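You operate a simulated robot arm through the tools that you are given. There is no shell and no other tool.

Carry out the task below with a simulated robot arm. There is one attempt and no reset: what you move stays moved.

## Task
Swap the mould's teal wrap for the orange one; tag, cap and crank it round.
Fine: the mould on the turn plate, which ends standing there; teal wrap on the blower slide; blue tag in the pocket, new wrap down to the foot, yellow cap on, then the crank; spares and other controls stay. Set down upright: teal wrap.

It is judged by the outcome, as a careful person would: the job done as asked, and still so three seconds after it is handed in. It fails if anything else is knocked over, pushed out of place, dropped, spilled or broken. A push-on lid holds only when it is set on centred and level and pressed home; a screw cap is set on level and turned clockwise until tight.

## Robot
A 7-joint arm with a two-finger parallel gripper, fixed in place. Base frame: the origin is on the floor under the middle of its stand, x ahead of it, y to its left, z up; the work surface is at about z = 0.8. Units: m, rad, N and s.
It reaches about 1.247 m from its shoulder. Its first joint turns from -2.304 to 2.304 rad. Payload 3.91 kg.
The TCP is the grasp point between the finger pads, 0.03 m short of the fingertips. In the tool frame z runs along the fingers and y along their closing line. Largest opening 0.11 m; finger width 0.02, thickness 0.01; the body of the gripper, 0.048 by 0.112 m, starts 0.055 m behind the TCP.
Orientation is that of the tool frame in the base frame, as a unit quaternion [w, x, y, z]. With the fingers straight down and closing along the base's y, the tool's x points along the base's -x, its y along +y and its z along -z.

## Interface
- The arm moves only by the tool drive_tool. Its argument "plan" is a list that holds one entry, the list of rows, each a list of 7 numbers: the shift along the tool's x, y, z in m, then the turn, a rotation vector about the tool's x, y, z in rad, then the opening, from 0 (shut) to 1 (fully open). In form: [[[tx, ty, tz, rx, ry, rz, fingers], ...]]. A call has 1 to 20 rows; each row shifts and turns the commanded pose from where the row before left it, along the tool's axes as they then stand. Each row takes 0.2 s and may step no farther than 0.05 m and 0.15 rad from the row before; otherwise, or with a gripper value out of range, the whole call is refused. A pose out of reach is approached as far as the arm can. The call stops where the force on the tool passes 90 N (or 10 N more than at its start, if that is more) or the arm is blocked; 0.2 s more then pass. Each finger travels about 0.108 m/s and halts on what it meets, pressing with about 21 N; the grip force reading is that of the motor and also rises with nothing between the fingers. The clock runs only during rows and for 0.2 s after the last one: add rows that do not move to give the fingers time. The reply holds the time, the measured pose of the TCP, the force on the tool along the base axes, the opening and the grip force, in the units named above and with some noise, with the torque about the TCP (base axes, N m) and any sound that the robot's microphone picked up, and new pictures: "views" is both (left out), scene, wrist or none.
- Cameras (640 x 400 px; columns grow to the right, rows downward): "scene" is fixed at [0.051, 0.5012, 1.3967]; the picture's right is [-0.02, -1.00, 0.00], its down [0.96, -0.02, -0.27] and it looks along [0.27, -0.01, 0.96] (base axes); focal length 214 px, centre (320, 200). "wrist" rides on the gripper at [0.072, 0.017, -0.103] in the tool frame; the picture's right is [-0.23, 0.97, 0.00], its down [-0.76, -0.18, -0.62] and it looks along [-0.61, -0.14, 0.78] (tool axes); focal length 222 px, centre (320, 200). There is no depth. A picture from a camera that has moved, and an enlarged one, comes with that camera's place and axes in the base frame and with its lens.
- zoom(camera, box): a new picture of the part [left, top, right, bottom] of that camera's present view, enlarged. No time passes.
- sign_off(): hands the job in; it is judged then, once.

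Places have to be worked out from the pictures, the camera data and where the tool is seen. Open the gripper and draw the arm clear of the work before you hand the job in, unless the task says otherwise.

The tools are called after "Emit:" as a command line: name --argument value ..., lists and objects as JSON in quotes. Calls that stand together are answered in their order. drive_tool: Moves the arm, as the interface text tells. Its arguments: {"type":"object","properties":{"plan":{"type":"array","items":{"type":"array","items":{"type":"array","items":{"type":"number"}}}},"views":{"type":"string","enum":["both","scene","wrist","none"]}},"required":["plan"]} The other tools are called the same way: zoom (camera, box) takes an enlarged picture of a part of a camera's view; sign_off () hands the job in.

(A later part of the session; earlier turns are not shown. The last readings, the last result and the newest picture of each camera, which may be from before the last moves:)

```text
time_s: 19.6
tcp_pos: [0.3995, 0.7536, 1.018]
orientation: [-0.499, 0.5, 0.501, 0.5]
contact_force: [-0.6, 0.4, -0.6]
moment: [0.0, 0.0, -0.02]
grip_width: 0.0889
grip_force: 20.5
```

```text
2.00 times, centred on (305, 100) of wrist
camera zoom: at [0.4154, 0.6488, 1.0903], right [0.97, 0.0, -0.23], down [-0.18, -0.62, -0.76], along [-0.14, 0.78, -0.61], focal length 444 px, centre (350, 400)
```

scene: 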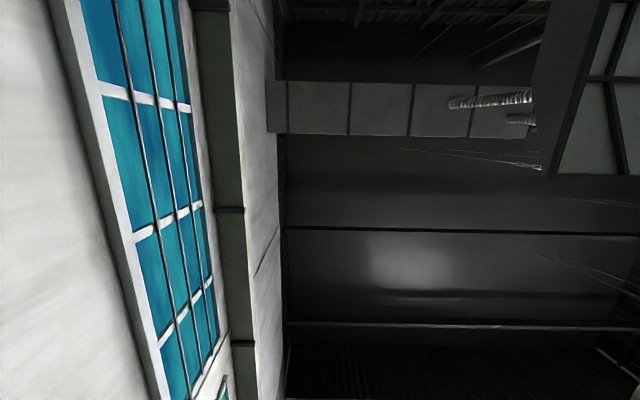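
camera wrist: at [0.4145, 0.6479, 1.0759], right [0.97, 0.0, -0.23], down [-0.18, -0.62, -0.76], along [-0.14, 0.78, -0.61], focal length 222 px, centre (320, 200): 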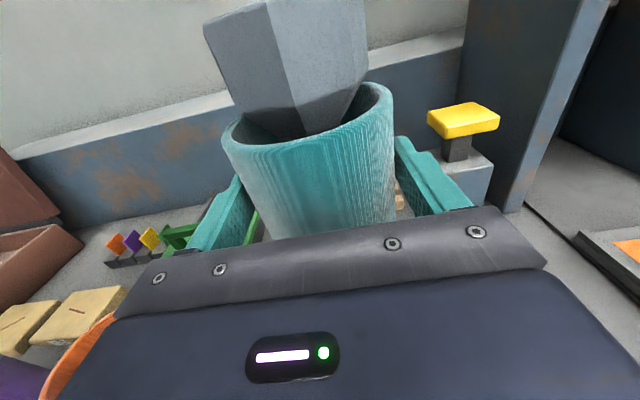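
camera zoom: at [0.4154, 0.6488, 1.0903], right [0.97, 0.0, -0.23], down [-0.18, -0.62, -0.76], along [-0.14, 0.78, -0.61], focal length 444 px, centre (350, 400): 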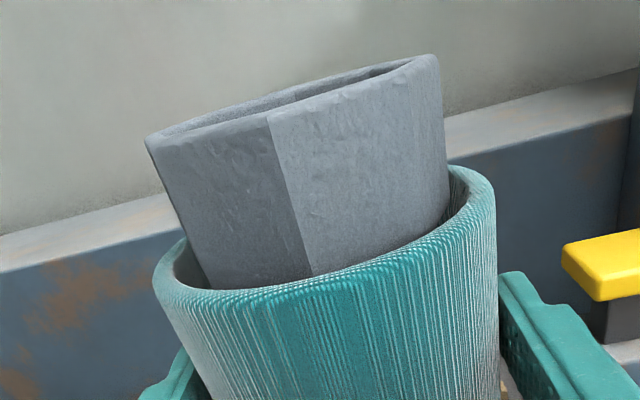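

The rim is now level with the head's full width, with clear gaps left and right and no contact force. I'll continue straight up in small steps.

Emit:
drive_tool --plan '[[[0.01, 0, 0, 0, 0, 0, 0.7], [0.012, 0, 0, 0, 0, 0, 0.7], [0.014, 0, 0, 0, 0, 0, 0.7], [0.014, 0, 0, 0, 0, 0, 0.7], [0, 0, 0, 0, 0, 0, 0.7]]]' --views "wrist"

Emit:
zoom --camera "wrist" --box '[200, 40, 410, 240]'

```text
time_s: 20.8
tcp_pos: [0.3995, 0.7523, 1.0692]
orientation: [-0.499, 0.5, 0.5, 0.5]
contact_force: [0.4, 0.0, -0.7]
moment: [0.02, -0.03, 0.01]
grip_width: 0.0887
grip_force: 21.1
camera wrist: at [0.4157, 0.6492, 1.1401], right [0.97, 0.0, -0.23], down [-0.18, -0.62, -0.76], along [-0.14, 0.78, -0.61], focal length 222 px, centre (320, 200)
```

wrist: 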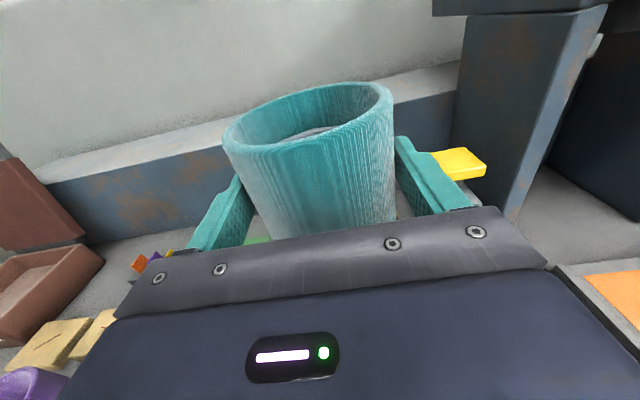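

```text
2.00 times, centred on (305, 140) of wrist
camera zoom: at [0.4157, 0.6492, 1.1401], right [0.97, 0.0, -0.23], down [-0.18, -0.62, -0.76], along [-0.14, 0.78, -0.61], focal length 444 px, centre (350, 320)
```

zoom: 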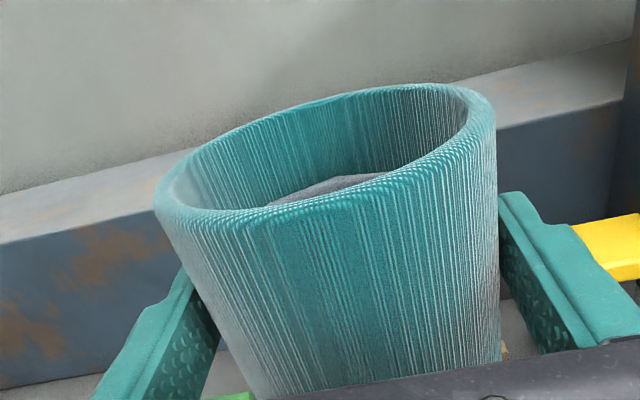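

The head is sinking inside the wrap with no force. I'll keep lifting 0.12 m more so the wrap's lower edge clears the head.

Emit:
drive_tool --plan '[[[0.015, 0, 0, 0, 0, 0, 0.7], [0.015, 0, 0, 0, 0, 0, 0.7], [0.015, 0, 0, 0, 0, 0, 0.7], [0.015, 0, 0, 0, 0, 0, 0.7], [0.015, 0, 0, 0, 0, 0, 0.7], [0.015, 0, 0, 0, 0, 0, 0.7], [0.02, 0, 0, 0, 0, 0, 0.7], [0.02, 0, 0, 0, 0, 0, 0.7], [0, 0, 0, 0, 0, 0, 0.7]]]' --views "wrist"

```text
time_s: 22.8
tcp_pos: [0.4009, 0.7549, 1.1977]
orientation: [-0.499, 0.5, 0.501, 0.499]
contact_force: [-0.2, 0.3, -0.5]
moment: [-0.01, 0.0, 0.02]
grip_width: 0.0887
grip_force: 21.1
camera wrist: at [0.4156, 0.6497, 1.269], right [0.97, 0.0, -0.23], down [-0.18, -0.62, -0.76], along [-0.14, 0.78, -0.61], focal length 222 px, centre (320, 200)
```

wrist: 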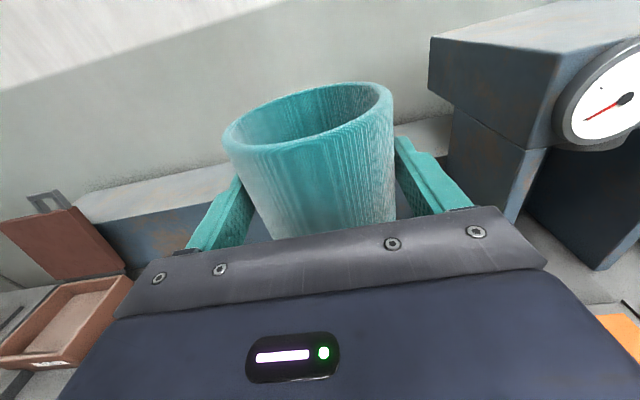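

The wrap is clear of the head. I'll back off to y≈0.60, move across to x≈0.73 in front of the slide, and look at it.

Emit:
drive_tool --plan '[[[0, 0, -0.04, 0, 0, 0, 0.7], [0, 0, -0.04, 0, 0, 0, 0.7], [0, 0, -0.04, 0, 0, 0, 0.7], [0, 0, -0.04, 0, 0, 0, 0.7], [0, 0.04, 0, 0, 0, 0, 0.7], [0, 0.04, 0, 0, 0, 0, 0.7], [0, 0.04, 0, 0, 0, 0, 0.7], [0, 0.04, 0, 0, 0, 0, 0.7], [0, 0.04, 0, 0, 0, 0, 0.7], [0, 0.04, 0, 0, 0, 0, 0.7], [0, 0.04, 0, 0, 0, 0, 0.7], [0, 0.04, 0, 0, 0, 0, 0.7], [0, 0, 0, 0, 0, 0, 0.7]]]' --views "wrist"

```text
time_s: 25.6
tcp_pos: [0.7206, 0.5935, 1.1971]
orientation: [-0.5, 0.5, 0.501, 0.5]
contact_force: [0.1, 0.0, -0.7]
moment: [-0.04, 0.02, -0.01]
grip_width: 0.0889
grip_force: 21.2
camera wrist: at [0.7367, 0.4887, 1.2692], right [0.97, 0.0, -0.23], down [-0.18, -0.62, -0.76], along [-0.14, 0.78, -0.61], focal length 222 px, centre (320, 200)
```

wrist: 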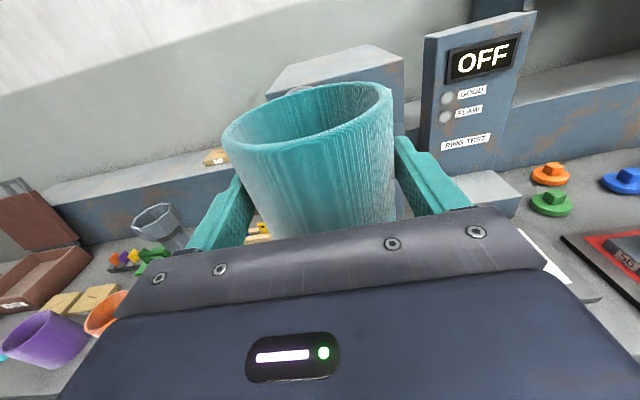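

The wrap hides the slide from here. I'll drop and shift left so the slide shows to the right of the gripper and its height can be measured.

Emit:
drive_tool --plan '[[[-0.03, -0.032, -0.014, 0, 0, 0, 0.7], [-0.03, -0.032, -0.014, 0, 0, 0, 0.7], [-0.03, -0.032, -0.014, 0, 0, 0, 0.7], [-0.03, -0.032, -0.014, 0, 0, 0, 0.7], [-0.03, -0.032, -0.014, 0, 0, 0, 0.7], [0, 0, 0, 0, 0, 0, 0.7]]]' --views "wrist"

Emit:
zoom --camera "wrist" --box '[420, 100, 640, 260]'

```text
time_s: 27.0
tcp_pos: [0.559, 0.5247, 1.0466]
orientation: [-0.499, 0.5, 0.5, 0.5]
contact_force: [-0.5, -0.8, -0.1]
moment: [-0.02, -0.05, 0.04]
grip_width: 0.0888
grip_force: 21.6
camera wrist: at [0.5755, 0.4193, 1.1177], right [0.97, 0.0, -0.23], down [-0.18, -0.62, -0.76], along [-0.14, 0.78, -0.61], focal length 222 px, centre (320, 200)
```

wrist: 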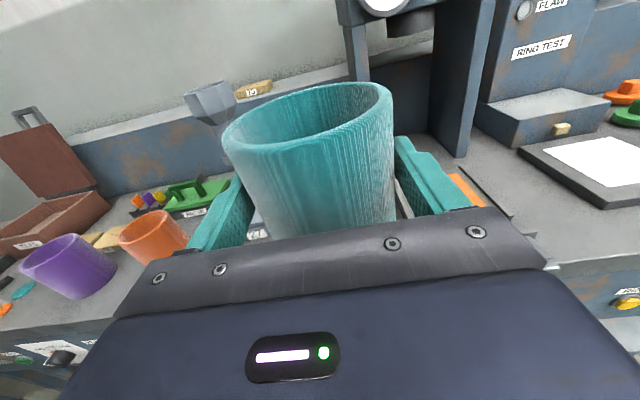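

```text
2.50 times, centred on (530, 180) of wrist
camera zoom: at [0.5755, 0.4193, 1.1177], right [0.97, 0.0, -0.23], down [-0.18, -0.62, -0.76], along [-0.14, 0.78, -0.61], focal length 555 px, centre (-205, 250)
```

zoom: 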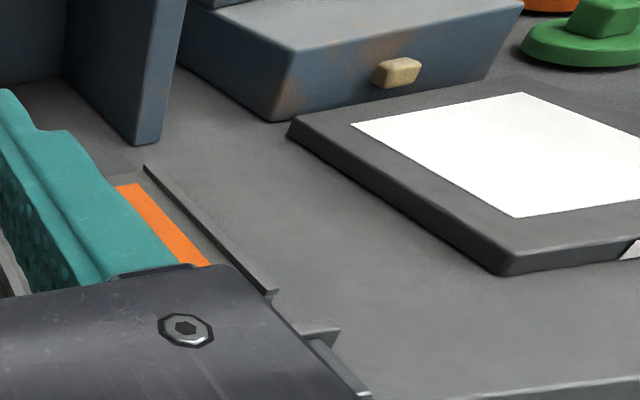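

Only the slide's right edge shows. I'll move further left and a bit lower for the whole pad.

Emit:
drive_tool --plan '[[[-0.0243, -0.0265, -0.005, 0, 0, 0, 0.7], [-0.0243, -0.0265, -0.005, 0, 0, 0, 0.7], [-0.0243, -0.0265, -0.005, 0, 0, 0, 0.7], [-0.0243, -0.0265, -0.005, 0, 0, 0, 0.7], [0, 0, 0, 0, 0, 0, 0.7]]]' --views "wrist"

Emit:
zoom --camera "wrist" --box '[420, 60, 640, 220]'

Emit:
zoom --camera "wrist" --box '[450, 90, 570, 170]'

```text
time_s: 28.2
tcp_pos: [0.4519, 0.5031, 0.9507]
orientation: [-0.5, 0.5, 0.501, 0.5]
contact_force: [0.0, 1.0, -0.1]
moment: [-0.01, 0.05, 0.0]
grip_width: 0.0889
grip_force: 21.0
camera wrist: at [0.4696, 0.3989, 1.022], right [0.97, 0.0, -0.23], down [-0.18, -0.62, -0.76], along [-0.14, 0.78, -0.61], focal length 222 px, centre (320, 200)
```

wrist: 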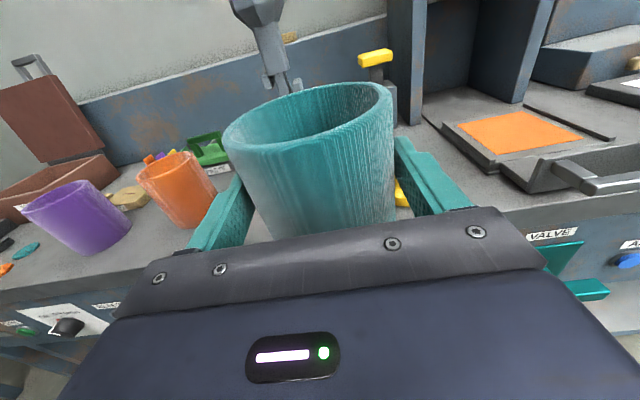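

```text
2.50 times, centred on (530, 140) of wrist
camera zoom: at [0.4696, 0.3989, 1.022], right [0.97, 0.0, -0.23], down [-0.18, -0.62, -0.76], along [-0.14, 0.78, -0.61], focal length 555 px, centre (-205, 350)
```

zoom: 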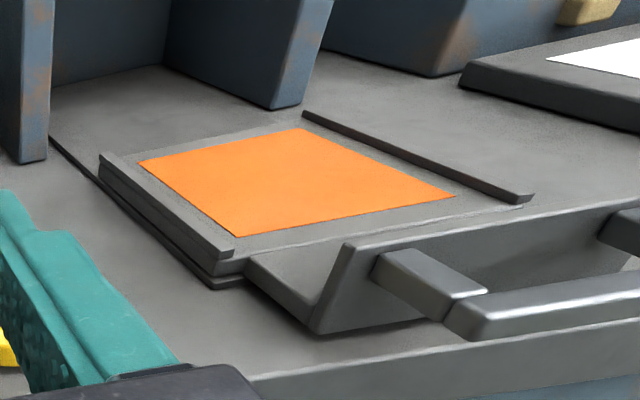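

```text
5.00 times, centred on (510, 130) of wrist
camera zoom: at [0.4696, 0.3989, 1.022], right [0.97, 0.0, -0.23], down [-0.18, -0.62, -0.76], along [-0.14, 0.78, -0.61], focal length 1111 px, centre (-630, 550)
```

zoom: 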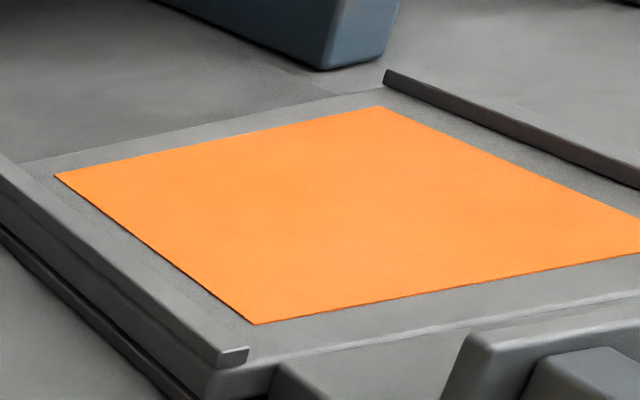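

The slide pad measures roughly x 0.68–0.785, y 0.68–0.80, z≈0.82. The tray's front panel stands to z≈0.857, which would foul the hand with this level mid-height grip. I'll set the wrap back down on the mould along the same clear path and regrip it near the top with the tool pitched 20° down. First I lift and return above the mould.

Emit:
drive_tool --plan '[[[0.049, 0, 0, 0, 0, 0, 0.7], [0.049, 0, 0, 0, 0, 0, 0.7], [0.049, 0, 0, 0, 0, 0, 0.7], [0.049, 0, 0, 0, 0, 0, 0.7], [0.049, 0, 0, 0, 0, 0, 0.7], [0, -0.0105, 0.04, 0, 0, 0, 0.7], [0, -0.0105, 0.04, 0, 0, 0, 0.7], [0, -0.0105, 0.04, 0, 0, 0, 0.7], [0, -0.0105, 0.04, 0, 0, 0, 0.7], [0, -0.0105, 0.04, 0, 0, 0, 0.7], [0, 0, 0.04, 0, 0, 0, 0.7], [0, 0, 0.0095, 0, 0, 0, 0.7], [0, 0, 0, 0, 0, 0, 0.7]]]' --views "wrist"

```text
time_s: 31.0
tcp_pos: [0.4019, 0.7525, 1.1951]
orientation: [-0.5, 0.5, 0.501, 0.5]
contact_force: [-0.2, 0.5, -0.9]
moment: [0.01, -0.02, -0.03]
grip_width: 0.0886
grip_force: 21.0
camera wrist: at [0.4169, 0.6489, 1.2665], right [0.97, 0.0, -0.23], down [-0.18, -0.62, -0.76], along [-0.14, 0.78, -0.61], focal length 222 px, centre (320, 200)
```

wrist: 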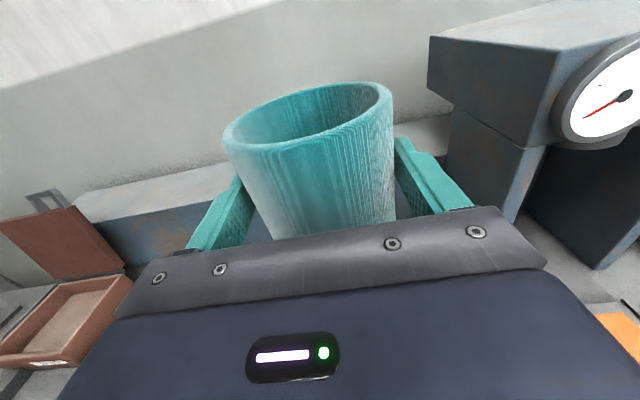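

The pose repeats the lift path to within about 1.5 mm in x. I'll correct that and lower to just above the head.

Emit:
drive_tool --plan '[[[-0.02, -0.0015, 0.0005, 0, 0, 0, 0.7], [-0.015, 0, 0, 0, 0, 0, 0.7], [-0.008, 0, 0, 0, 0, 0, 0.7], [-0.006, 0, 0, 0, 0, 0, 0.7], [-0.006, 0, 0, 0, 0, 0, 0.7], [0, 0, 0, 0, 0, 0, 0.7]]]' --views "wrist"

Emit:
zoom --camera "wrist" --box '[200, 60, 410, 260]'

```text
time_s: 32.4
tcp_pos: [0.3995, 0.7528, 1.1393]
orientation: [-0.5, 0.5, 0.501, 0.5]
contact_force: [1.1, -1.1, -1.2]
moment: [-0.02, 0.0, -0.03]
grip_width: 0.0889
grip_force: 20.8
camera wrist: at [0.4155, 0.6491, 1.2123], right [0.97, 0.0, -0.23], down [-0.18, -0.62, -0.76], along [-0.14, 0.78, -0.61], focal length 222 px, centre (320, 200)
```

wrist: 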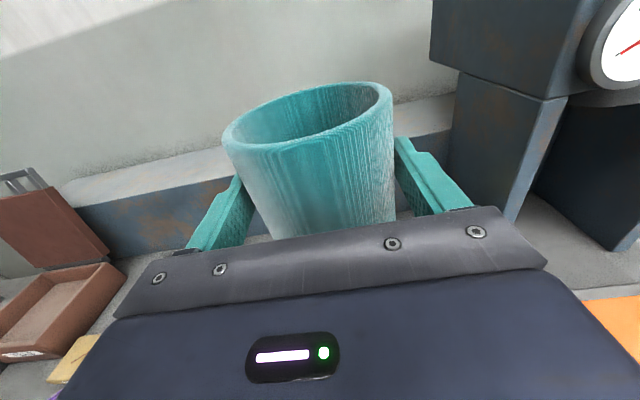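

```text
2.00 times, centred on (305, 160) of wrist
camera zoom: at [0.4155, 0.6491, 1.2123], right [0.97, 0.0, -0.23], down [-0.18, -0.62, -0.76], along [-0.14, 0.78, -0.61], focal length 444 px, centre (350, 280)
```

zoom: 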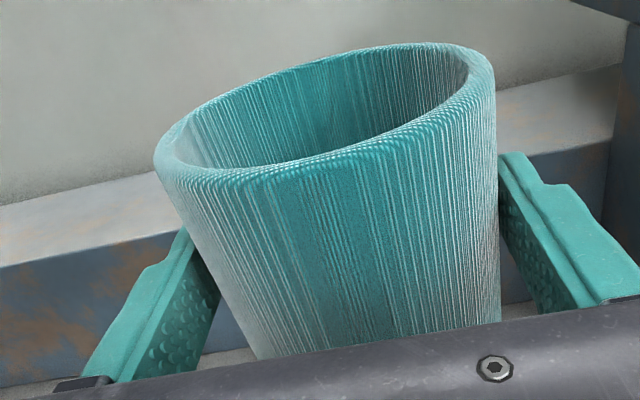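

No contact yet, and x, y match the lift path. I'll lower over the head in small steps.

Emit:
drive_tool --plan '[[[-0.005, 0, 0, 0, 0, 0, 0.7], [-0.005, 0, 0, 0, 0, 0, 0.7], [-0.005, 0, 0, 0, 0, 0, 0.7], [-0.005, 0, 0, 0, 0, 0, 0.7], [0, 0, 0, 0, 0, 0, 0.7]]]' --views "none"

Emit:
drive_tool --plan '[[[-0.007, 0, 0, 0, 0, 0, 0.7], [-0.007, 0, 0, 0, 0, 0, 0.7], [-0.007, 0, 0, 0, 0, 0, 0.7], [0, 0, 0, 0, 0, 0, 0.7]]]' --views "wrist"

```text
time_s: 33.6
tcp_pos: [0.3995, 0.7546, 1.1219]
orientation: [-0.5, 0.5, 0.501, 0.5]
contact_force: [1.0, -0.6, 0.3]
moment: [-0.06, -0.01, 0.0]
grip_width: 0.0887
grip_force: 21.1
```

```text
time_s: 34.6
tcp_pos: [0.3989, 0.753, 1.0997]
orientation: [-0.499, 0.5, 0.501, 0.5]
contact_force: [-0.3, -0.1, -0.7]
moment: [0.0, 0.01, 0.01]
grip_width: 0.0889
grip_force: 20.7
camera wrist: at [0.4151, 0.649, 1.1721], right [0.97, 0.0, -0.23], down [-0.18, -0.62, -0.76], along [-0.14, 0.78, -0.61], focal length 222 px, centre (320, 200)
```

wrist: 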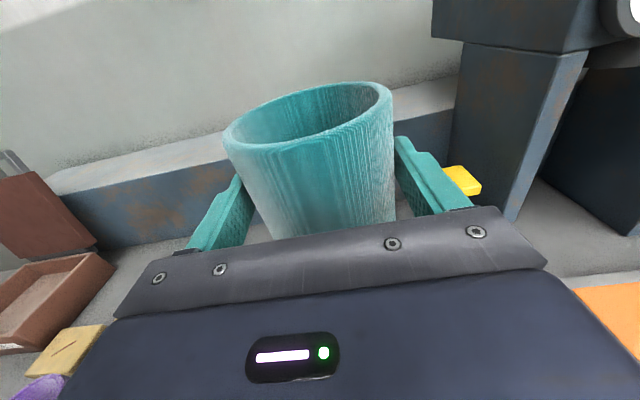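

The head is inside the wrap without any contact. I'll lower the rest of the way, slowing near the foot.

Emit:
drive_tool --plan '[[[-0.015, 0, 0, 0, 0, 0, 0.7], [-0.015, 0, 0, 0, 0, 0, 0.7], [-0.015, 0, 0, 0, 0, 0, 0.7], [-0.015, 0, 0, 0, 0, 0, 0.7], [-0.015, 0, 0, 0, 0, 0, 0.7], [-0.015, 0, 0, 0, 0, 0, 0.7], [-0.015, 0, 0, 0, 0, 0, 0.7], [-0.015, 0, 0, 0, 0, 0, 0.7], [-0.015, 0, 0, 0, 0, 0, 0.7], [-0.015, 0, 0, 0, 0, 0, 0.7], [0, 0, 0, 0, 0, 0, 0.7]]]' --views "wrist"

```text
time_s: 37.0
tcp_pos: [0.3994, 0.7537, 0.9501]
orientation: [-0.499, 0.5, 0.501, 0.5]
contact_force: [0.2, -0.6, -1.2]
moment: [-0.01, 0.04, 0.02]
grip_width: 0.0889
grip_force: 20.7
camera wrist: at [0.416, 0.649, 1.0214], right [0.97, 0.0, -0.23], down [-0.18, -0.62, -0.76], along [-0.14, 0.78, -0.61], focal length 222 px, centre (320, 200)
```

wrist: 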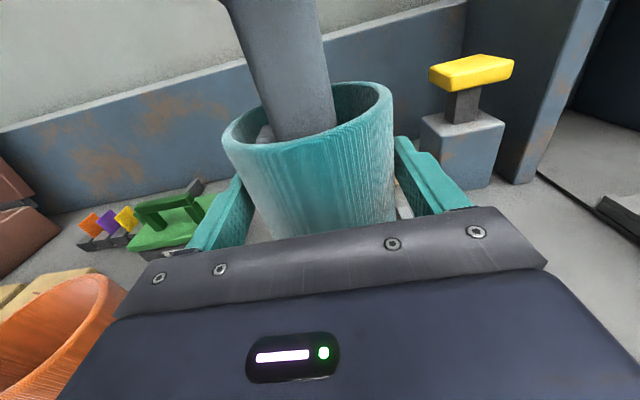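

About 10 mm remain to the foot. I'll lower in 3 mm steps and watch for contact.

Emit:
drive_tool --plan '[[[-0.003, 0, 0, 0, 0, 0, 0.7], [-0.003, 0, 0, 0, 0, 0, 0.7], [-0.002, 0, 0, 0, 0, 0, 0.7], [-0.002, 0, 0, 0, 0, 0, 0.7], [0, 0, 0, 0, 0, 0, 0.7]]]' --views "none"

```text
time_s: 38.2
tcp_pos: [0.3999, 0.7526, 0.9399]
orientation: [-0.499, 0.5, 0.501, 0.5]
contact_force: [-0.4, -0.7, -0.2]
moment: [-0.06, 0.0, -0.01]
grip_width: 0.0887
grip_force: 21.6
```

No contact yet, since this is about 2 mm above the original seat. I'll lower that last bit and open the fingers.

Emit:
drive_tool --plan '[[[-0.0015, 0, 0, 0, 0, 0, 0.7], [0, 0, 0, 0, 0, 0, 0.7], [0, 0, 0, 0, 0, 0, 0.82], [0, 0, 0, 0, 0, 0, 0.9], [0, 0, 0, 0, 0, 0, 1.0], [0, 0, 0, 0, 0, 0, 1.0]]]' --views "wrist"

```text
time_s: 39.6
tcp_pos: [0.3997, 0.7536, 0.9376]
orientation: [-0.501, 0.499, 0.502, 0.499]
contact_force: [-0.2, 0.1, -0.1]
moment: [-0.01, 0.02, -0.01]
grip_width: 0.1101
grip_force: 0.1
camera wrist: at [0.4162, 0.649, 1.0099], right [0.97, 0.0, -0.23], down [-0.18, -0.62, -0.76], along [-0.14, 0.78, -0.61], focal length 222 px, centre (320, 200)
```

wrist: 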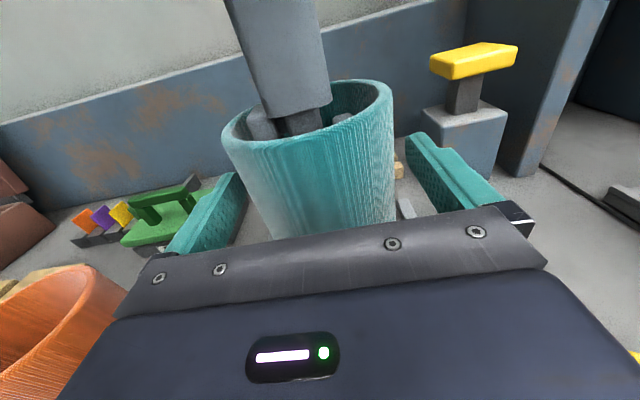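

The wrap is back on the mould and released. I'll back off, pitch the tool 20° down and look.

Emit:
drive_tool --plan '[[[0, 0, -0.03, 0, 0, 0, 1], [0, 0, -0.04, 0, 0, 0, 1], [0, 0, -0.04, 0, 0, 0, 1], [0, 0, -0.03, 0, 0, 0, 1], [0.02, 0, 0, 0, 0, 0, 1], [0, 0, 0, 0, -0.15, 0, 1], [0, 0, 0, 0, -0.15, 0, 1], [0, 0, 0, 0, -0.05, 0, 1], [0, 0, 0, 0, 0, 0, 1]]]' --views "wrist"

```text
time_s: 41.6
tcp_pos: [0.3993, 0.6124, 0.9603]
orientation: [-0.405, 0.58, 0.58, 0.405]
contact_force: [-0.6, 0.3, -0.8]
moment: [0.03, -0.02, 0.03]
grip_width: 0.11
grip_force: 0.0
camera wrist: at [0.4156, 0.5401, 1.0614], right [0.97, -0.08, -0.21], down [-0.18, -0.85, -0.5], along [-0.14, 0.53, -0.84], focal length 222 px, centre (320, 200)
```

wrist: 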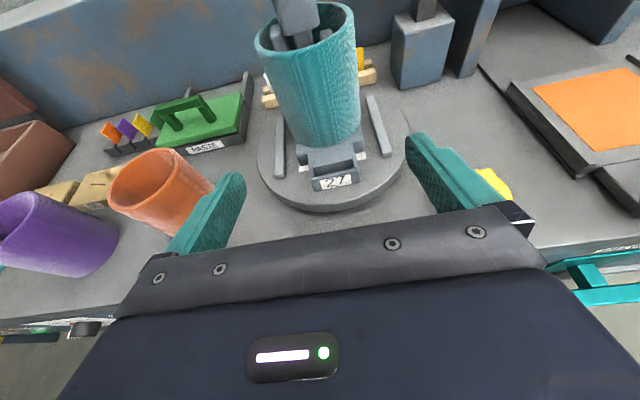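

The tool is pitched 20° and the wrap stands upright on the foot. I'll move in along +y so the fingers straddle the wrap about 2 cm below its rim.

Emit:
drive_tool --plan '[[[0.0092, 0, 0.0266, 0, 0, 0, 1], [0.0092, 0, 0.0266, 0, 0, 0, 1], [0.0092, 0, 0.0266, 0, 0, 0, 1], [0.0092, 0, 0.0266, 0, 0, 0, 1], [0.0092, 0, 0.0266, 0, 0, 0, 1], [0, 0, 0, 0, 0, 0, 1]]]' --views "wrist"

```text
time_s: 43.0
tcp_pos: [0.3967, 0.7567, 0.9569]
orientation: [-0.405, 0.579, 0.58, 0.405]
contact_force: [-0.3, -0.7, -0.1]
moment: [-0.04, -0.01, -0.04]
grip_width: 0.1101
grip_force: 0.0
camera wrist: at [0.4136, 0.6829, 1.06], right [0.97, -0.08, -0.21], down [-0.18, -0.85, -0.5], along [-0.14, 0.53, -0.84], focal length 222 px, centre (320, 200)
```

wrist: 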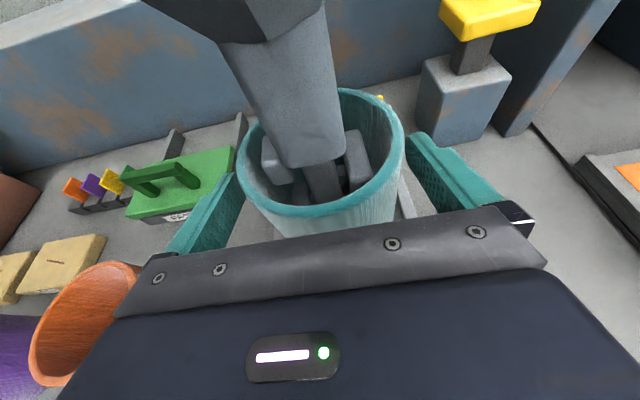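

The fingers straddle the wrap near the rim, clear of the head. I'll close on it.

Emit:
drive_tool --plan '[[[0, 0.0015, 0, 0, 0, 0, 0.9], [0, 0, 0, 0, 0, 0, 0.82], [0, 0, 0, 0, 0, 0, 0.76], [0, 0, 0, 0, 0, 0, 0.7], [0, 0, 0, 0, 0, 0, 0.7]]]' --views "wrist"

Emit:
zoom --camera "wrist" --box '[200, 0, 420, 240]'

```text
time_s: 44.2
tcp_pos: [0.3996, 0.7561, 0.9568]
orientation: [-0.405, 0.579, 0.58, 0.406]
contact_force: [0.1, 0.0, 1.3]
moment: [0.02, 0.01, 0.04]
grip_width: 0.0887
grip_force: 20.8
camera wrist: at [0.4158, 0.6821, 1.0596], right [0.97, -0.08, -0.21], down [-0.18, -0.85, -0.5], along [-0.14, 0.53, -0.84], focal length 222 px, centre (320, 200)
```

wrist: 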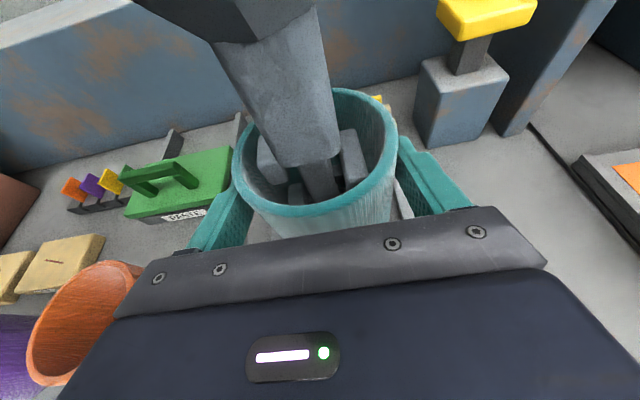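

```text
1.67 times, centred on (310, 120) of wrist
camera zoom: at [0.4158, 0.6821, 1.0596], right [0.97, -0.08, -0.21], down [-0.18, -0.85, -0.5], along [-0.14, 0.53, -0.84], focal length 370 px, centre (337, 333)
```

zoom: 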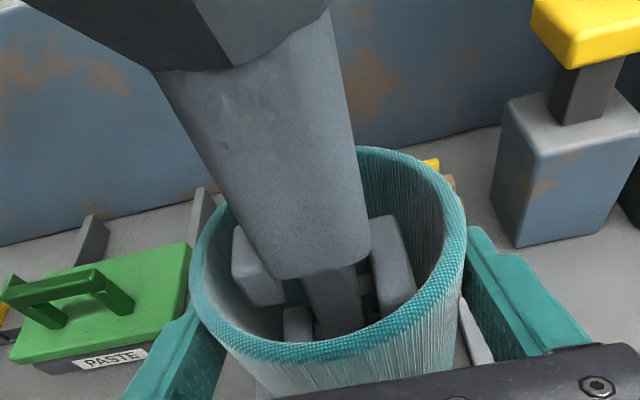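

Gripped near the rim at 0.0887 m. I'll lift straight up along base z in the pitched tool frame, starting gently.

Emit:
drive_tool --plan '[[[0.0094, 0, -0.0035, 0, 0, 0, 0.7], [0.0141, 0, -0.0052, 0, 0, 0, 0.7], [0.0141, 0, -0.0052, 0, 0, 0, 0.7], [0.0141, 0, -0.0052, 0, 0, 0, 0.7], [0.0141, 0, -0.0052, 0, 0, 0, 0.7], [0, 0, 0, 0, 0, 0, 0.7]]]' --views "wrist"

Emit:
zoom --camera "wrist" --box '[200, 0, 420, 240]'

```text
time_s: 45.6
tcp_pos: [0.4008, 0.7552, 1.0242]
orientation: [-0.405, 0.579, 0.579, 0.406]
contact_force: [-0.6, -0.1, -0.8]
moment: [-0.02, 0.0, -0.01]
grip_width: 0.0886
grip_force: 21.3
camera wrist: at [0.4164, 0.6814, 1.1282], right [0.97, -0.08, -0.21], down [-0.18, -0.85, -0.5], along [-0.14, 0.53, -0.84], focal length 222 px, centre (320, 200)
```

wrist: 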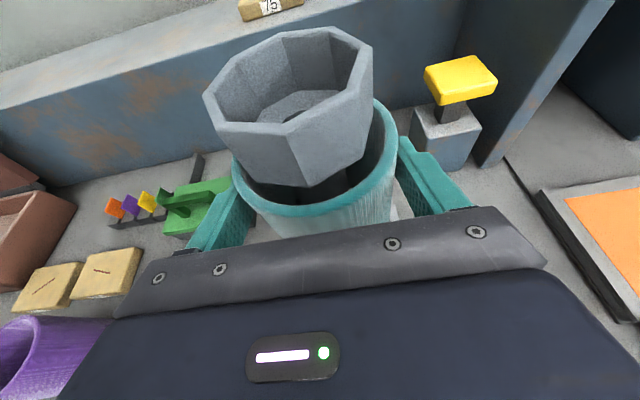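

```text
1.67 times, centred on (310, 120) of wrist
camera zoom: at [0.4164, 0.6814, 1.1282], right [0.97, -0.08, -0.21], down [-0.18, -0.85, -0.5], along [-0.14, 0.53, -0.84], focal length 370 px, centre (337, 333)
```

zoom: 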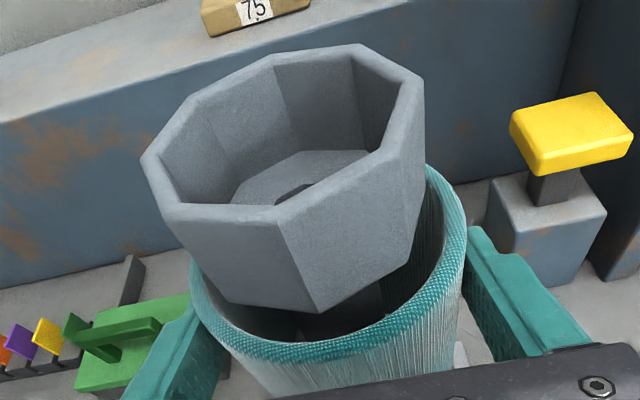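

The open octagonal head is centred over the wrap, within a few millimetres. I'll continue straight up until the wrap clears it.

Emit:
drive_tool --plan '[[[0.0094, 0, -0.0035, 0, 0, 0, 0.7], [0.0094, 0, -0.0035, 0, 0, 0, 0.7], [0.0094, 0, -0.0035, 0, 0, 0, 0.7], [0, 0, 0, 0, 0, 0, 0.7]]]' --views "none"

Emit:
zoom --camera "wrist" --box '[200, 0, 420, 240]'

```text
time_s: 46.6
tcp_pos: [0.3998, 0.7537, 1.0561]
orientation: [-0.405, 0.579, 0.58, 0.405]
contact_force: [-0.5, 0.5, -1.3]
moment: [0.0, -0.03, 0.02]
grip_width: 0.0886
grip_force: 21.2
```

```text
1.67 times, centred on (310, 120) of wrist
camera zoom: at [0.4163, 0.681, 1.158], right [0.97, -0.08, -0.21], down [-0.18, -0.85, -0.5], along [-0.14, 0.53, -0.84], focal length 370 px, centre (337, 333)
```

zoom: 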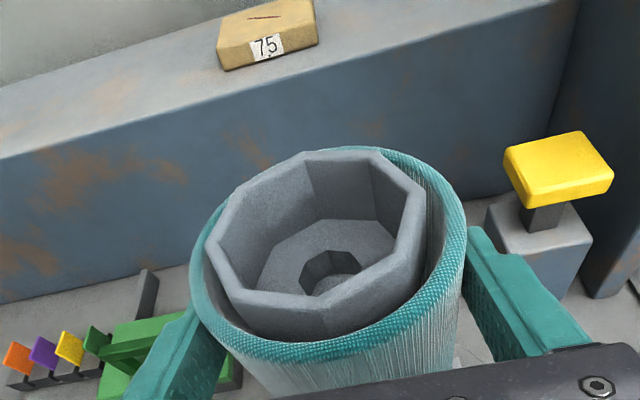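

The head is centred in the wrap, with its axis at about (0.400, 0.763). I'll lift another 0.13 m to clear it.

Emit:
drive_tool --plan '[[[0.0141, 0, -0.0052, 0, 0, 0, 0.7], [0.0141, 0, -0.0052, 0, 0, 0, 0.7], [0.0141, 0, -0.0052, 0, 0, 0, 0.7], [0.0141, 0, -0.0052, 0, 0, 0, 0.7], [0.0141, 0, -0.0052, 0, 0, 0, 0.7], [0.0141, 0, -0.0052, 0, 0, 0, 0.7], [0.0188, 0, -0.0069, 0, 0, 0, 0.7], [0.0188, 0, -0.0069, 0, 0, 0, 0.7], [0.0188, 0, -0.0069, 0, 0, 0, 0.7], [0, 0, 0, 0, 0, 0, 0.7]]]' --views "wrist"

```text
time_s: 48.8
tcp_pos: [0.4007, 0.754, 1.2064]
orientation: [-0.405, 0.58, 0.58, 0.406]
contact_force: [-1.0, -0.6, -0.1]
moment: [0.0, -0.03, 0.02]
grip_width: 0.0888
grip_force: 21.4
camera wrist: at [0.4172, 0.6808, 1.3097], right [0.97, -0.08, -0.21], down [-0.18, -0.85, -0.5], along [-0.14, 0.53, -0.84], focal length 222 px, centre (320, 200)
```

wrist: 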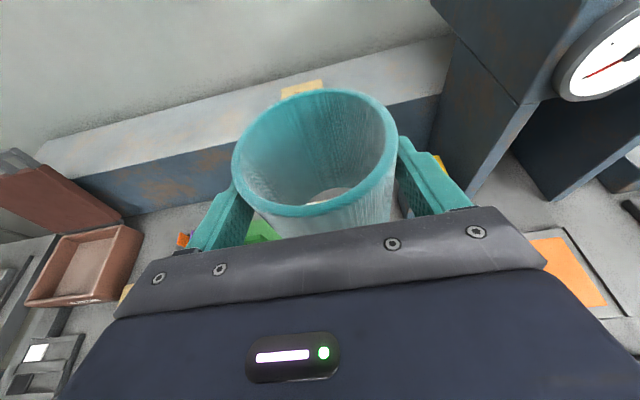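

Clear of the head again. I'll back away in y and cross to x≈0.735 in front of the slide, staying high.

Emit:
drive_tool --plan '[[[-0.0138, 0, -0.0375, 0, 0, 0, 0.7], [-0.0138, 0, -0.0375, 0, 0, 0, 0.7], [-0.0138, 0, -0.0375, 0, 0, 0, 0.7], [0, 0.045, 0, 0, 0, 0, 0.7], [0, 0.045, 0, 0, 0, 0, 0.7], [0, 0.045, 0, 0, 0, 0, 0.7], [0, 0.045, 0, 0, 0, 0, 0.7], [0, 0.045, 0, 0, 0, 0, 0.7], [0, 0.045, 0, 0, 0, 0, 0.7], [0, 0.045, 0, 0, 0, 0, 0.7], [0, 0.02, 0, 0, 0, 0, 0.7], [0, 0, 0, 0, 0, 0, 0.7]]]' --views "wrist"

```text
time_s: 51.4
tcp_pos: [0.7363, 0.6346, 1.2082]
orientation: [-0.405, 0.579, 0.58, 0.405]
contact_force: [-0.4, 0.6, -0.5]
moment: [0.01, -0.03, -0.02]
grip_width: 0.0888
grip_force: 21.1
camera wrist: at [0.7524, 0.5614, 1.3113], right [0.97, -0.08, -0.21], down [-0.18, -0.85, -0.5], along [-0.14, 0.53, -0.84], focal length 222 px, centre (320, 200)
```

wrist: 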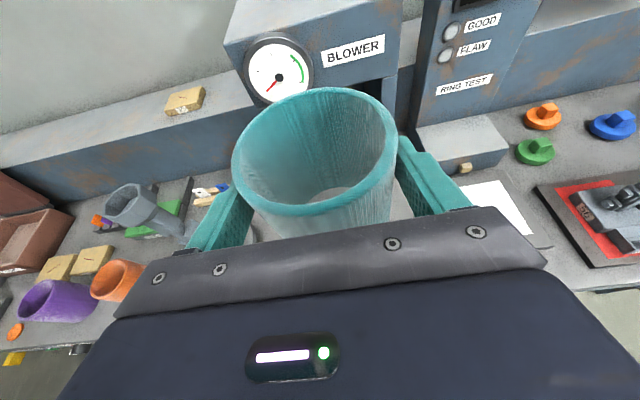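

The blower box is well behind the slide. I'll move forward to y≈0.735 and lower to about 8 cm above the slide, then check the pad position around and through the wrap.

Emit:
drive_tool --plan '[[[0.0173, 0, 0.0469, 0, 0, 0, 0.7], [0.0173, 0, 0.0469, 0, 0, 0, 0.7], [-0.0375, 0, 0.0138, 0, 0, 0, 0.7], [-0.0375, 0, 0.0138, 0, 0, 0, 0.7], [-0.0375, 0, 0.0138, 0, 0, 0, 0.7], [-0.0375, 0, 0.0138, 0, 0, 0, 0.7], [-0.0375, 0, 0.0138, 0, 0, 0, 0.7], [0, 0, 0, 0, 0, 0, 0.7]]]' --views "wrist"

Emit:
zoom --camera "wrist" --box '[160, 60, 560, 310]'

```text
time_s: 53.2
tcp_pos: [0.7359, 0.7326, 1.0081]
orientation: [-0.405, 0.58, 0.58, 0.406]
contact_force: [-0.5, -0.2, -0.1]
moment: [-0.04, -0.03, -0.02]
grip_width: 0.089
grip_force: 21.2
camera wrist: at [0.7512, 0.6594, 1.1105], right [0.97, -0.08, -0.21], down [-0.18, -0.85, -0.5], along [-0.14, 0.53, -0.84], focal length 222 px, centre (320, 200)
```

wrist: 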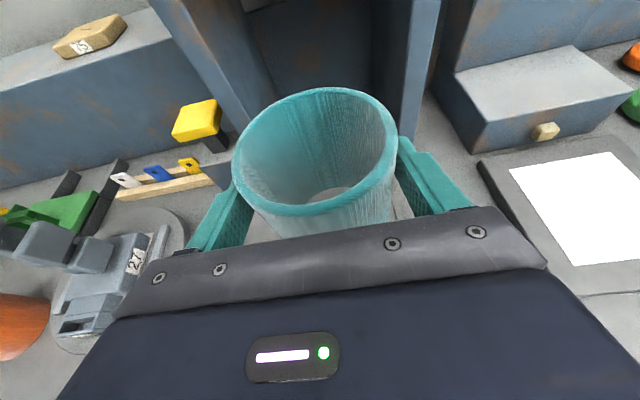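

```text
1.60 times, centred on (360, 185) of wrist
camera zoom: at [0.7512, 0.6594, 1.1105], right [0.97, -0.08, -0.21], down [-0.18, -0.85, -0.5], along [-0.14, 0.53, -0.84], focal length 355 px, centre (256, 224)
```

zoom: 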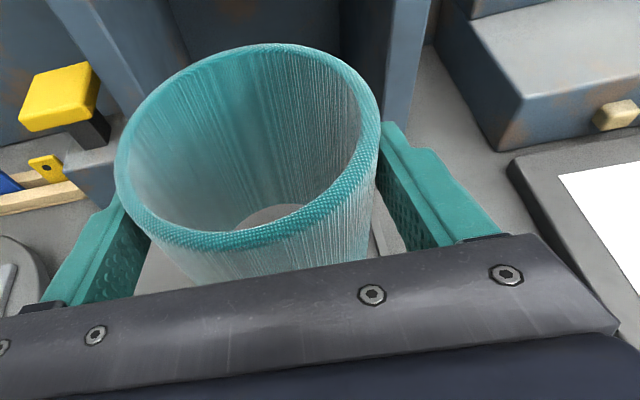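

The pad is still hidden below. I'll lower 7 cm more, slowly, and check again.

Emit:
drive_tool --plan '[[[-0.0188, 0, 0.0069, 0, 0, 0, 0.7], [-0.0188, 0, 0.0069, 0, 0, 0, 0.7], [-0.0188, 0, 0.0069, 0, 0, 0, 0.7], [-0.0094, 0, 0.0035, 0, 0, 0, 0.7], [0, 0, 0, 0, 0, 0, 0.7]]]' --views "wrist"

Emit:
zoom --camera "wrist" --box '[160, 60, 560, 310]'

```text
time_s: 54.4
tcp_pos: [0.736, 0.7351, 0.9382]
orientation: [-0.405, 0.579, 0.58, 0.405]
contact_force: [1.0, -0.2, -0.5]
moment: [-0.03, -0.04, -0.02]
grip_width: 0.0887
grip_force: 21.4
camera wrist: at [0.7529, 0.6621, 1.0398], right [0.97, -0.08, -0.21], down [-0.18, -0.85, -0.5], along [-0.14, 0.53, -0.84], focal length 222 px, centre (320, 200)
```

wrist: 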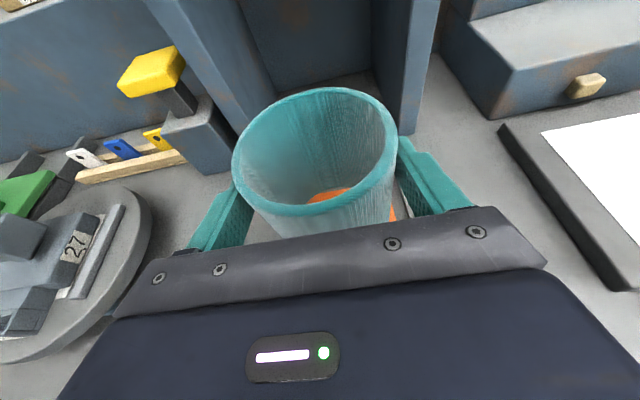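

```text
1.60 times, centred on (360, 185) of wrist
camera zoom: at [0.7529, 0.6621, 1.0398], right [0.97, -0.08, -0.21], down [-0.18, -0.85, -0.5], along [-0.14, 0.53, -0.84], focal length 355 px, centre (256, 224)
```

zoom: 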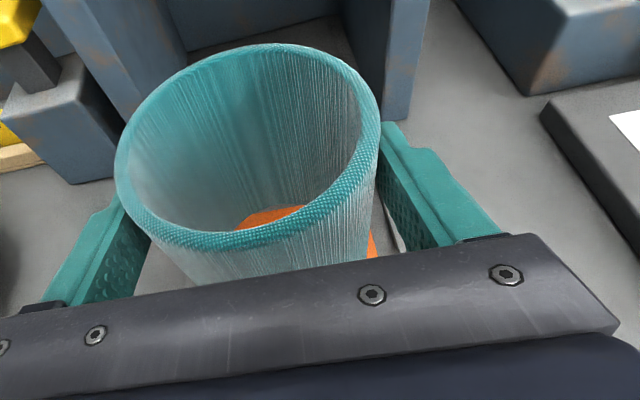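

Orange shows through the bore and along the right side, so the wrap is over the pad, whose centre is at about x=0.740. I'll nudge +3 mm in x and lower 25 mm.

Emit:
drive_tool --plan '[[[-0.0094, 0.003, 0.0035, 0, 0, 0, 0.7], [-0.0094, 0, 0.0035, 0, 0, 0, 0.7], [-0.0047, 0, 0.0017, 0, 0, 0, 0.7], [0, 0, 0, 0, 0, 0, 0.7]]]' --views "wrist"

Emit:
zoom --camera "wrist" --box '[160, 60, 560, 310]'

```text
time_s: 55.4
tcp_pos: [0.7417, 0.7353, 0.9105]
orientation: [-0.405, 0.58, 0.579, 0.406]
contact_force: [0.3, -0.5, -0.3]
moment: [-0.01, -0.01, -0.01]
grip_width: 0.0888
grip_force: 21.0
camera wrist: at [0.7561, 0.6617, 1.0143], right [0.97, -0.08, -0.21], down [-0.18, -0.85, -0.5], along [-0.14, 0.53, -0.84], focal length 222 px, centre (320, 200)
```

wrist: 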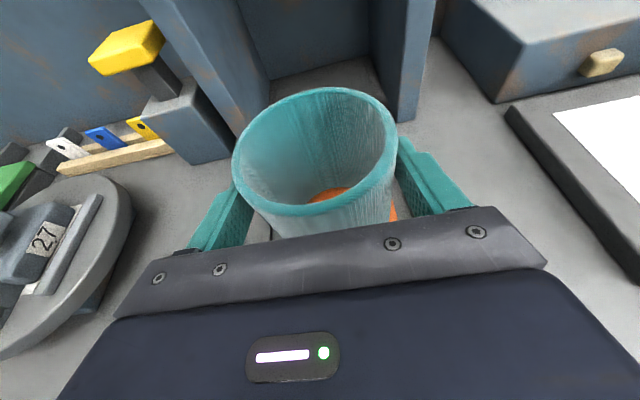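

```text
1.60 times, centred on (360, 185) of wrist
camera zoom: at [0.7561, 0.6617, 1.0143], right [0.97, -0.08, -0.21], down [-0.18, -0.85, -0.5], along [-0.14, 0.53, -0.84], focal length 355 px, centre (256, 224)
```

zoom: 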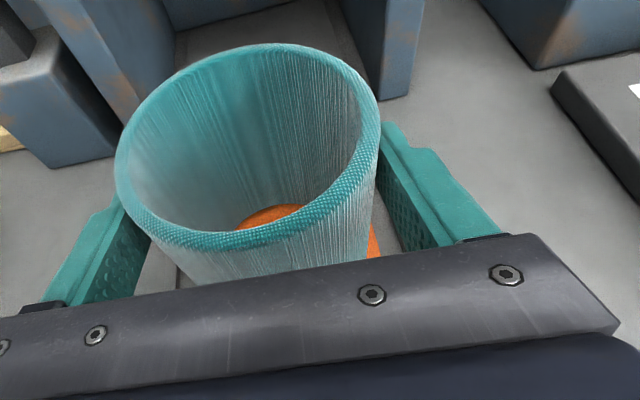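

Still over the pad. I'll lower in 3 mm steps and watch the vertical force.

Emit:
drive_tool --plan '[[[-0.0028, 0, 0.001, 0, 0, 0, 0.7], [-0.0028, 0, 0.001, 0, 0, 0, 0.7], [-0.0028, 0, 0.001, 0, 0, 0, 0.7], [0, 0, 0, 0, 0, 0, 0.7]]]' --views "none"

Emit:
zoom --camera "wrist" --box '[200, 100, 440, 250]'

```text
time_s: 56.4
tcp_pos: [0.7392, 0.7343, 0.9029]
orientation: [-0.404, 0.58, 0.579, 0.406]
contact_force: [0.5, 0.8, -1.2]
moment: [-0.03, -0.01, -0.03]
grip_width: 0.0889
grip_force: 21.4
```

```text
2.67 times, centred on (320, 175) of wrist
camera zoom: at [0.7555, 0.6614, 1.0058], right [0.97, -0.08, -0.21], down [-0.18, -0.85, -0.5], along [-0.14, 0.53, -0.84], focal length 592 px, centre (320, 267)
```

zoom: 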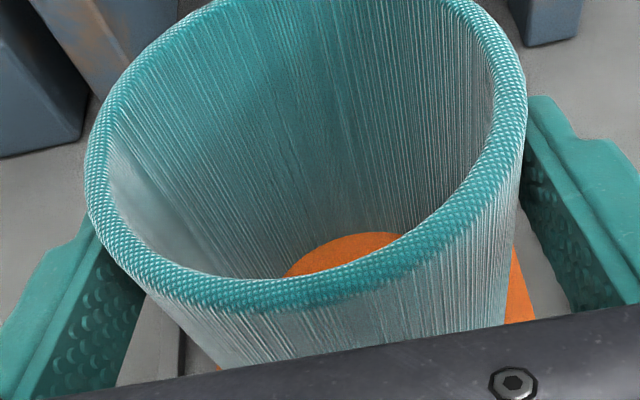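

Orange shows on both sides of the wrap, so it's centred in x. I'll continue down carefully.

Emit:
drive_tool --plan '[[[-0.0028, 0, 0.001, 0, 0, 0, 0.7], [-0.0028, 0, 0.001, 0, 0, 0, 0.7], [-0.0028, 0, 0.001, 0, 0, 0, 0.7], [0, 0, 0, 0, 0, 0, 0.7]]]' --views "none"

Emit:
zoom --camera "wrist" --box '[200, 100, 440, 250]'

```text
time_s: 57.4
tcp_pos: [0.7394, 0.7356, 0.8947]
orientation: [-0.405, 0.579, 0.58, 0.405]
contact_force: [4.3, 1.2, 17.5]
moment: [0.39, 0.23, -0.13]
grip_width: 0.0888
grip_force: 20.9
```

```text
2.67 times, centred on (320, 175) of wrist
camera zoom: at [0.7553, 0.6611, 0.9967], right [0.97, -0.08, -0.21], down [-0.18, -0.85, -0.5], along [-0.14, 0.53, -0.84], focal length 592 px, centre (320, 267)
```

zoom: 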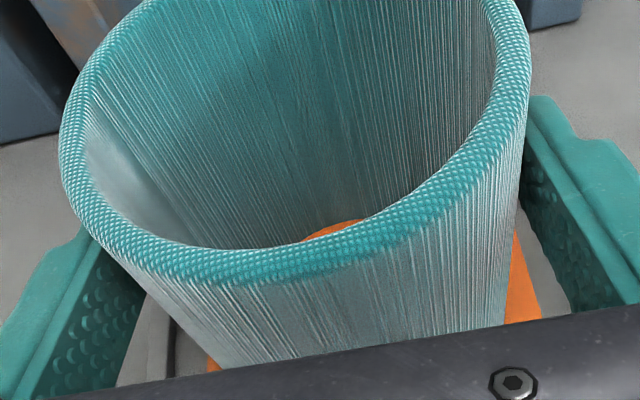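

Contact at 17.5 N: the wrap has reached the slide and shifted a little in the fingers. I'll raise 2 mm to ease the force and check its attitude before releasing.

Emit:
drive_tool --plan '[[[0.0019, 0, -0.0007, 0, 0, 0, 0.7], [0, 0, 0, 0, 0, 0, 0.7]]]' --views "wrist"

Emit:
zoom --camera "wrist" --box '[160, 60, 480, 260]'

```text
time_s: 58.0
tcp_pos: [0.7374, 0.7338, 0.8948]
orientation: [-0.405, 0.579, 0.581, 0.404]
contact_force: [0.9, 0.1, 0.5]
moment: [0.06, -0.01, -0.04]
grip_width: 0.0887
grip_force: 20.9
camera wrist: at [0.7542, 0.6616, 0.9969], right [0.97, -0.08, -0.21], down [-0.18, -0.85, -0.5], along [-0.14, 0.52, -0.84], focal length 222 px, centre (320, 200)
```

wrist: 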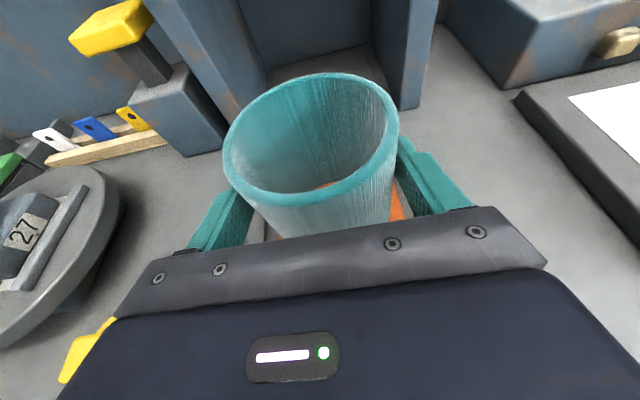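

```text
2.00 times, centred on (320, 160) of wrist
camera zoom: at [0.7542, 0.6616, 0.9969], right [0.97, -0.08, -0.21], down [-0.18, -0.85, -0.5], along [-0.14, 0.52, -0.84], focal length 444 px, centre (320, 280)
```

zoom: 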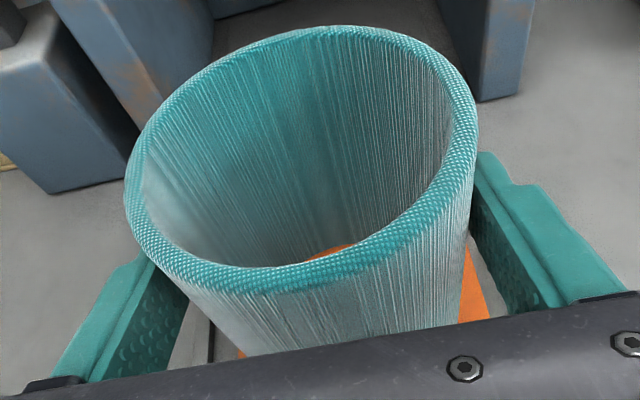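

The force is back to zero and the wrap is nearly upright on the pad. I'll open slowly to let it settle.

Emit:
drive_tool --plan '[[[0, 0, 0, 0, 0, 0, 0.8], [0, 0, 0, 0, 0, 0, 0.82], [0, 0, 0, 0, 0, 0, 0.86], [0, 0, 0, 0, 0, 0, 0.92], [0, 0, 0, 0, 0, 0, 1.0], [0, 0, 0, 0, 0, 0, 1.0]]]' --views "wrist"

Emit:
zoom --camera "wrist" --box '[160, 60, 480, 260]'

```text
time_s: 59.4
tcp_pos: [0.7379, 0.7355, 0.895]
orientation: [-0.405, 0.58, 0.58, 0.406]
contact_force: [0.3, 0.6, -0.2]
moment: [-0.01, -0.02, 0.01]
grip_width: 0.11
grip_force: 0.1
camera wrist: at [0.7548, 0.6616, 0.9984], right [0.97, -0.08, -0.21], down [-0.18, -0.85, -0.5], along [-0.14, 0.53, -0.84], focal length 222 px, centre (320, 200)
```

wrist: 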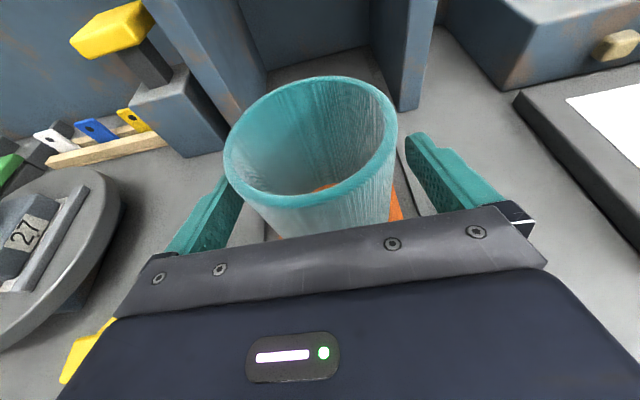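

```text
2.00 times, centred on (320, 160) of wrist
camera zoom: at [0.7548, 0.6616, 0.9984], right [0.97, -0.08, -0.21], down [-0.18, -0.85, -0.5], along [-0.14, 0.53, -0.84], focal length 444 px, centre (320, 280)
```

zoom: 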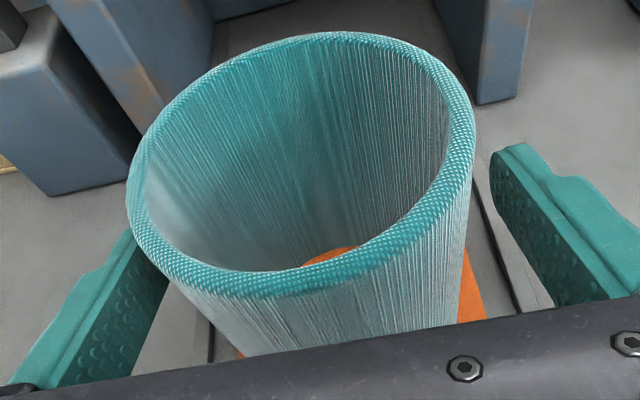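

The wrap settled and stands on the pad. I'll retreat straight back along the tool axis and look at the result.

Emit:
drive_tool --plan '[[[0, 0, -0.02, 0, 0, 0, 1], [0, 0, -0.03, 0, 0, 0, 1], [0, 0, -0.04, 0, 0, 0, 1], [0, 0, -0.05, 0, 0, 0, 1], [0, 0, -0.05, 0, 0, 0, 1], [0, 0, 0, 0, 0, 0, 1]]]' --views "wrist"

Emit:
zoom --camera "wrist" --box '[200, 0, 440, 220]'

```text
time_s: 60.8
tcp_pos: [0.7382, 0.5594, 0.9609]
orientation: [-0.405, 0.579, 0.58, 0.405]
contact_force: [0.2, -0.1, -0.2]
moment: [0.02, -0.01, -0.04]
grip_width: 0.1099
grip_force: 0.2
camera wrist: at [0.7546, 0.4866, 1.0633], right [0.97, -0.08, -0.21], down [-0.18, -0.85, -0.5], along [-0.14, 0.53, -0.84], focal length 222 px, centre (320, 200)
```

wrist: 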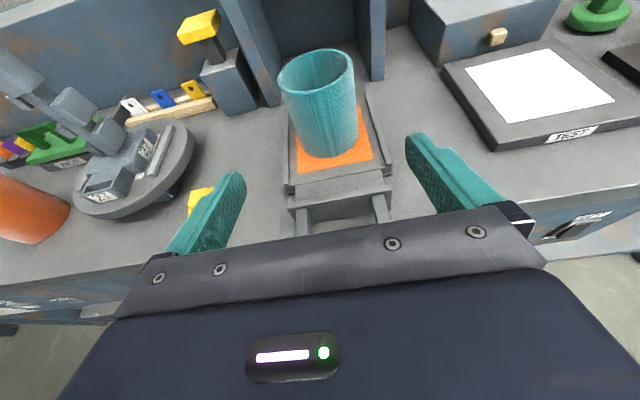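

```text
1.82 times, centred on (320, 110) of wrist
camera zoom: at [0.7546, 0.4866, 1.0633], right [0.97, -0.08, -0.21], down [-0.18, -0.85, -0.5], along [-0.14, 0.53, -0.84], focal length 404 px, centre (320, 364)
```

zoom: 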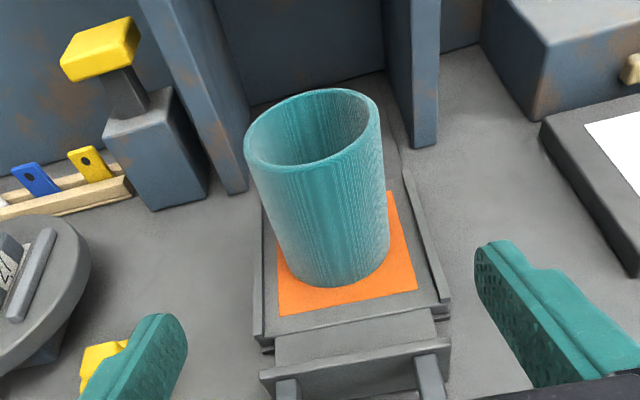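

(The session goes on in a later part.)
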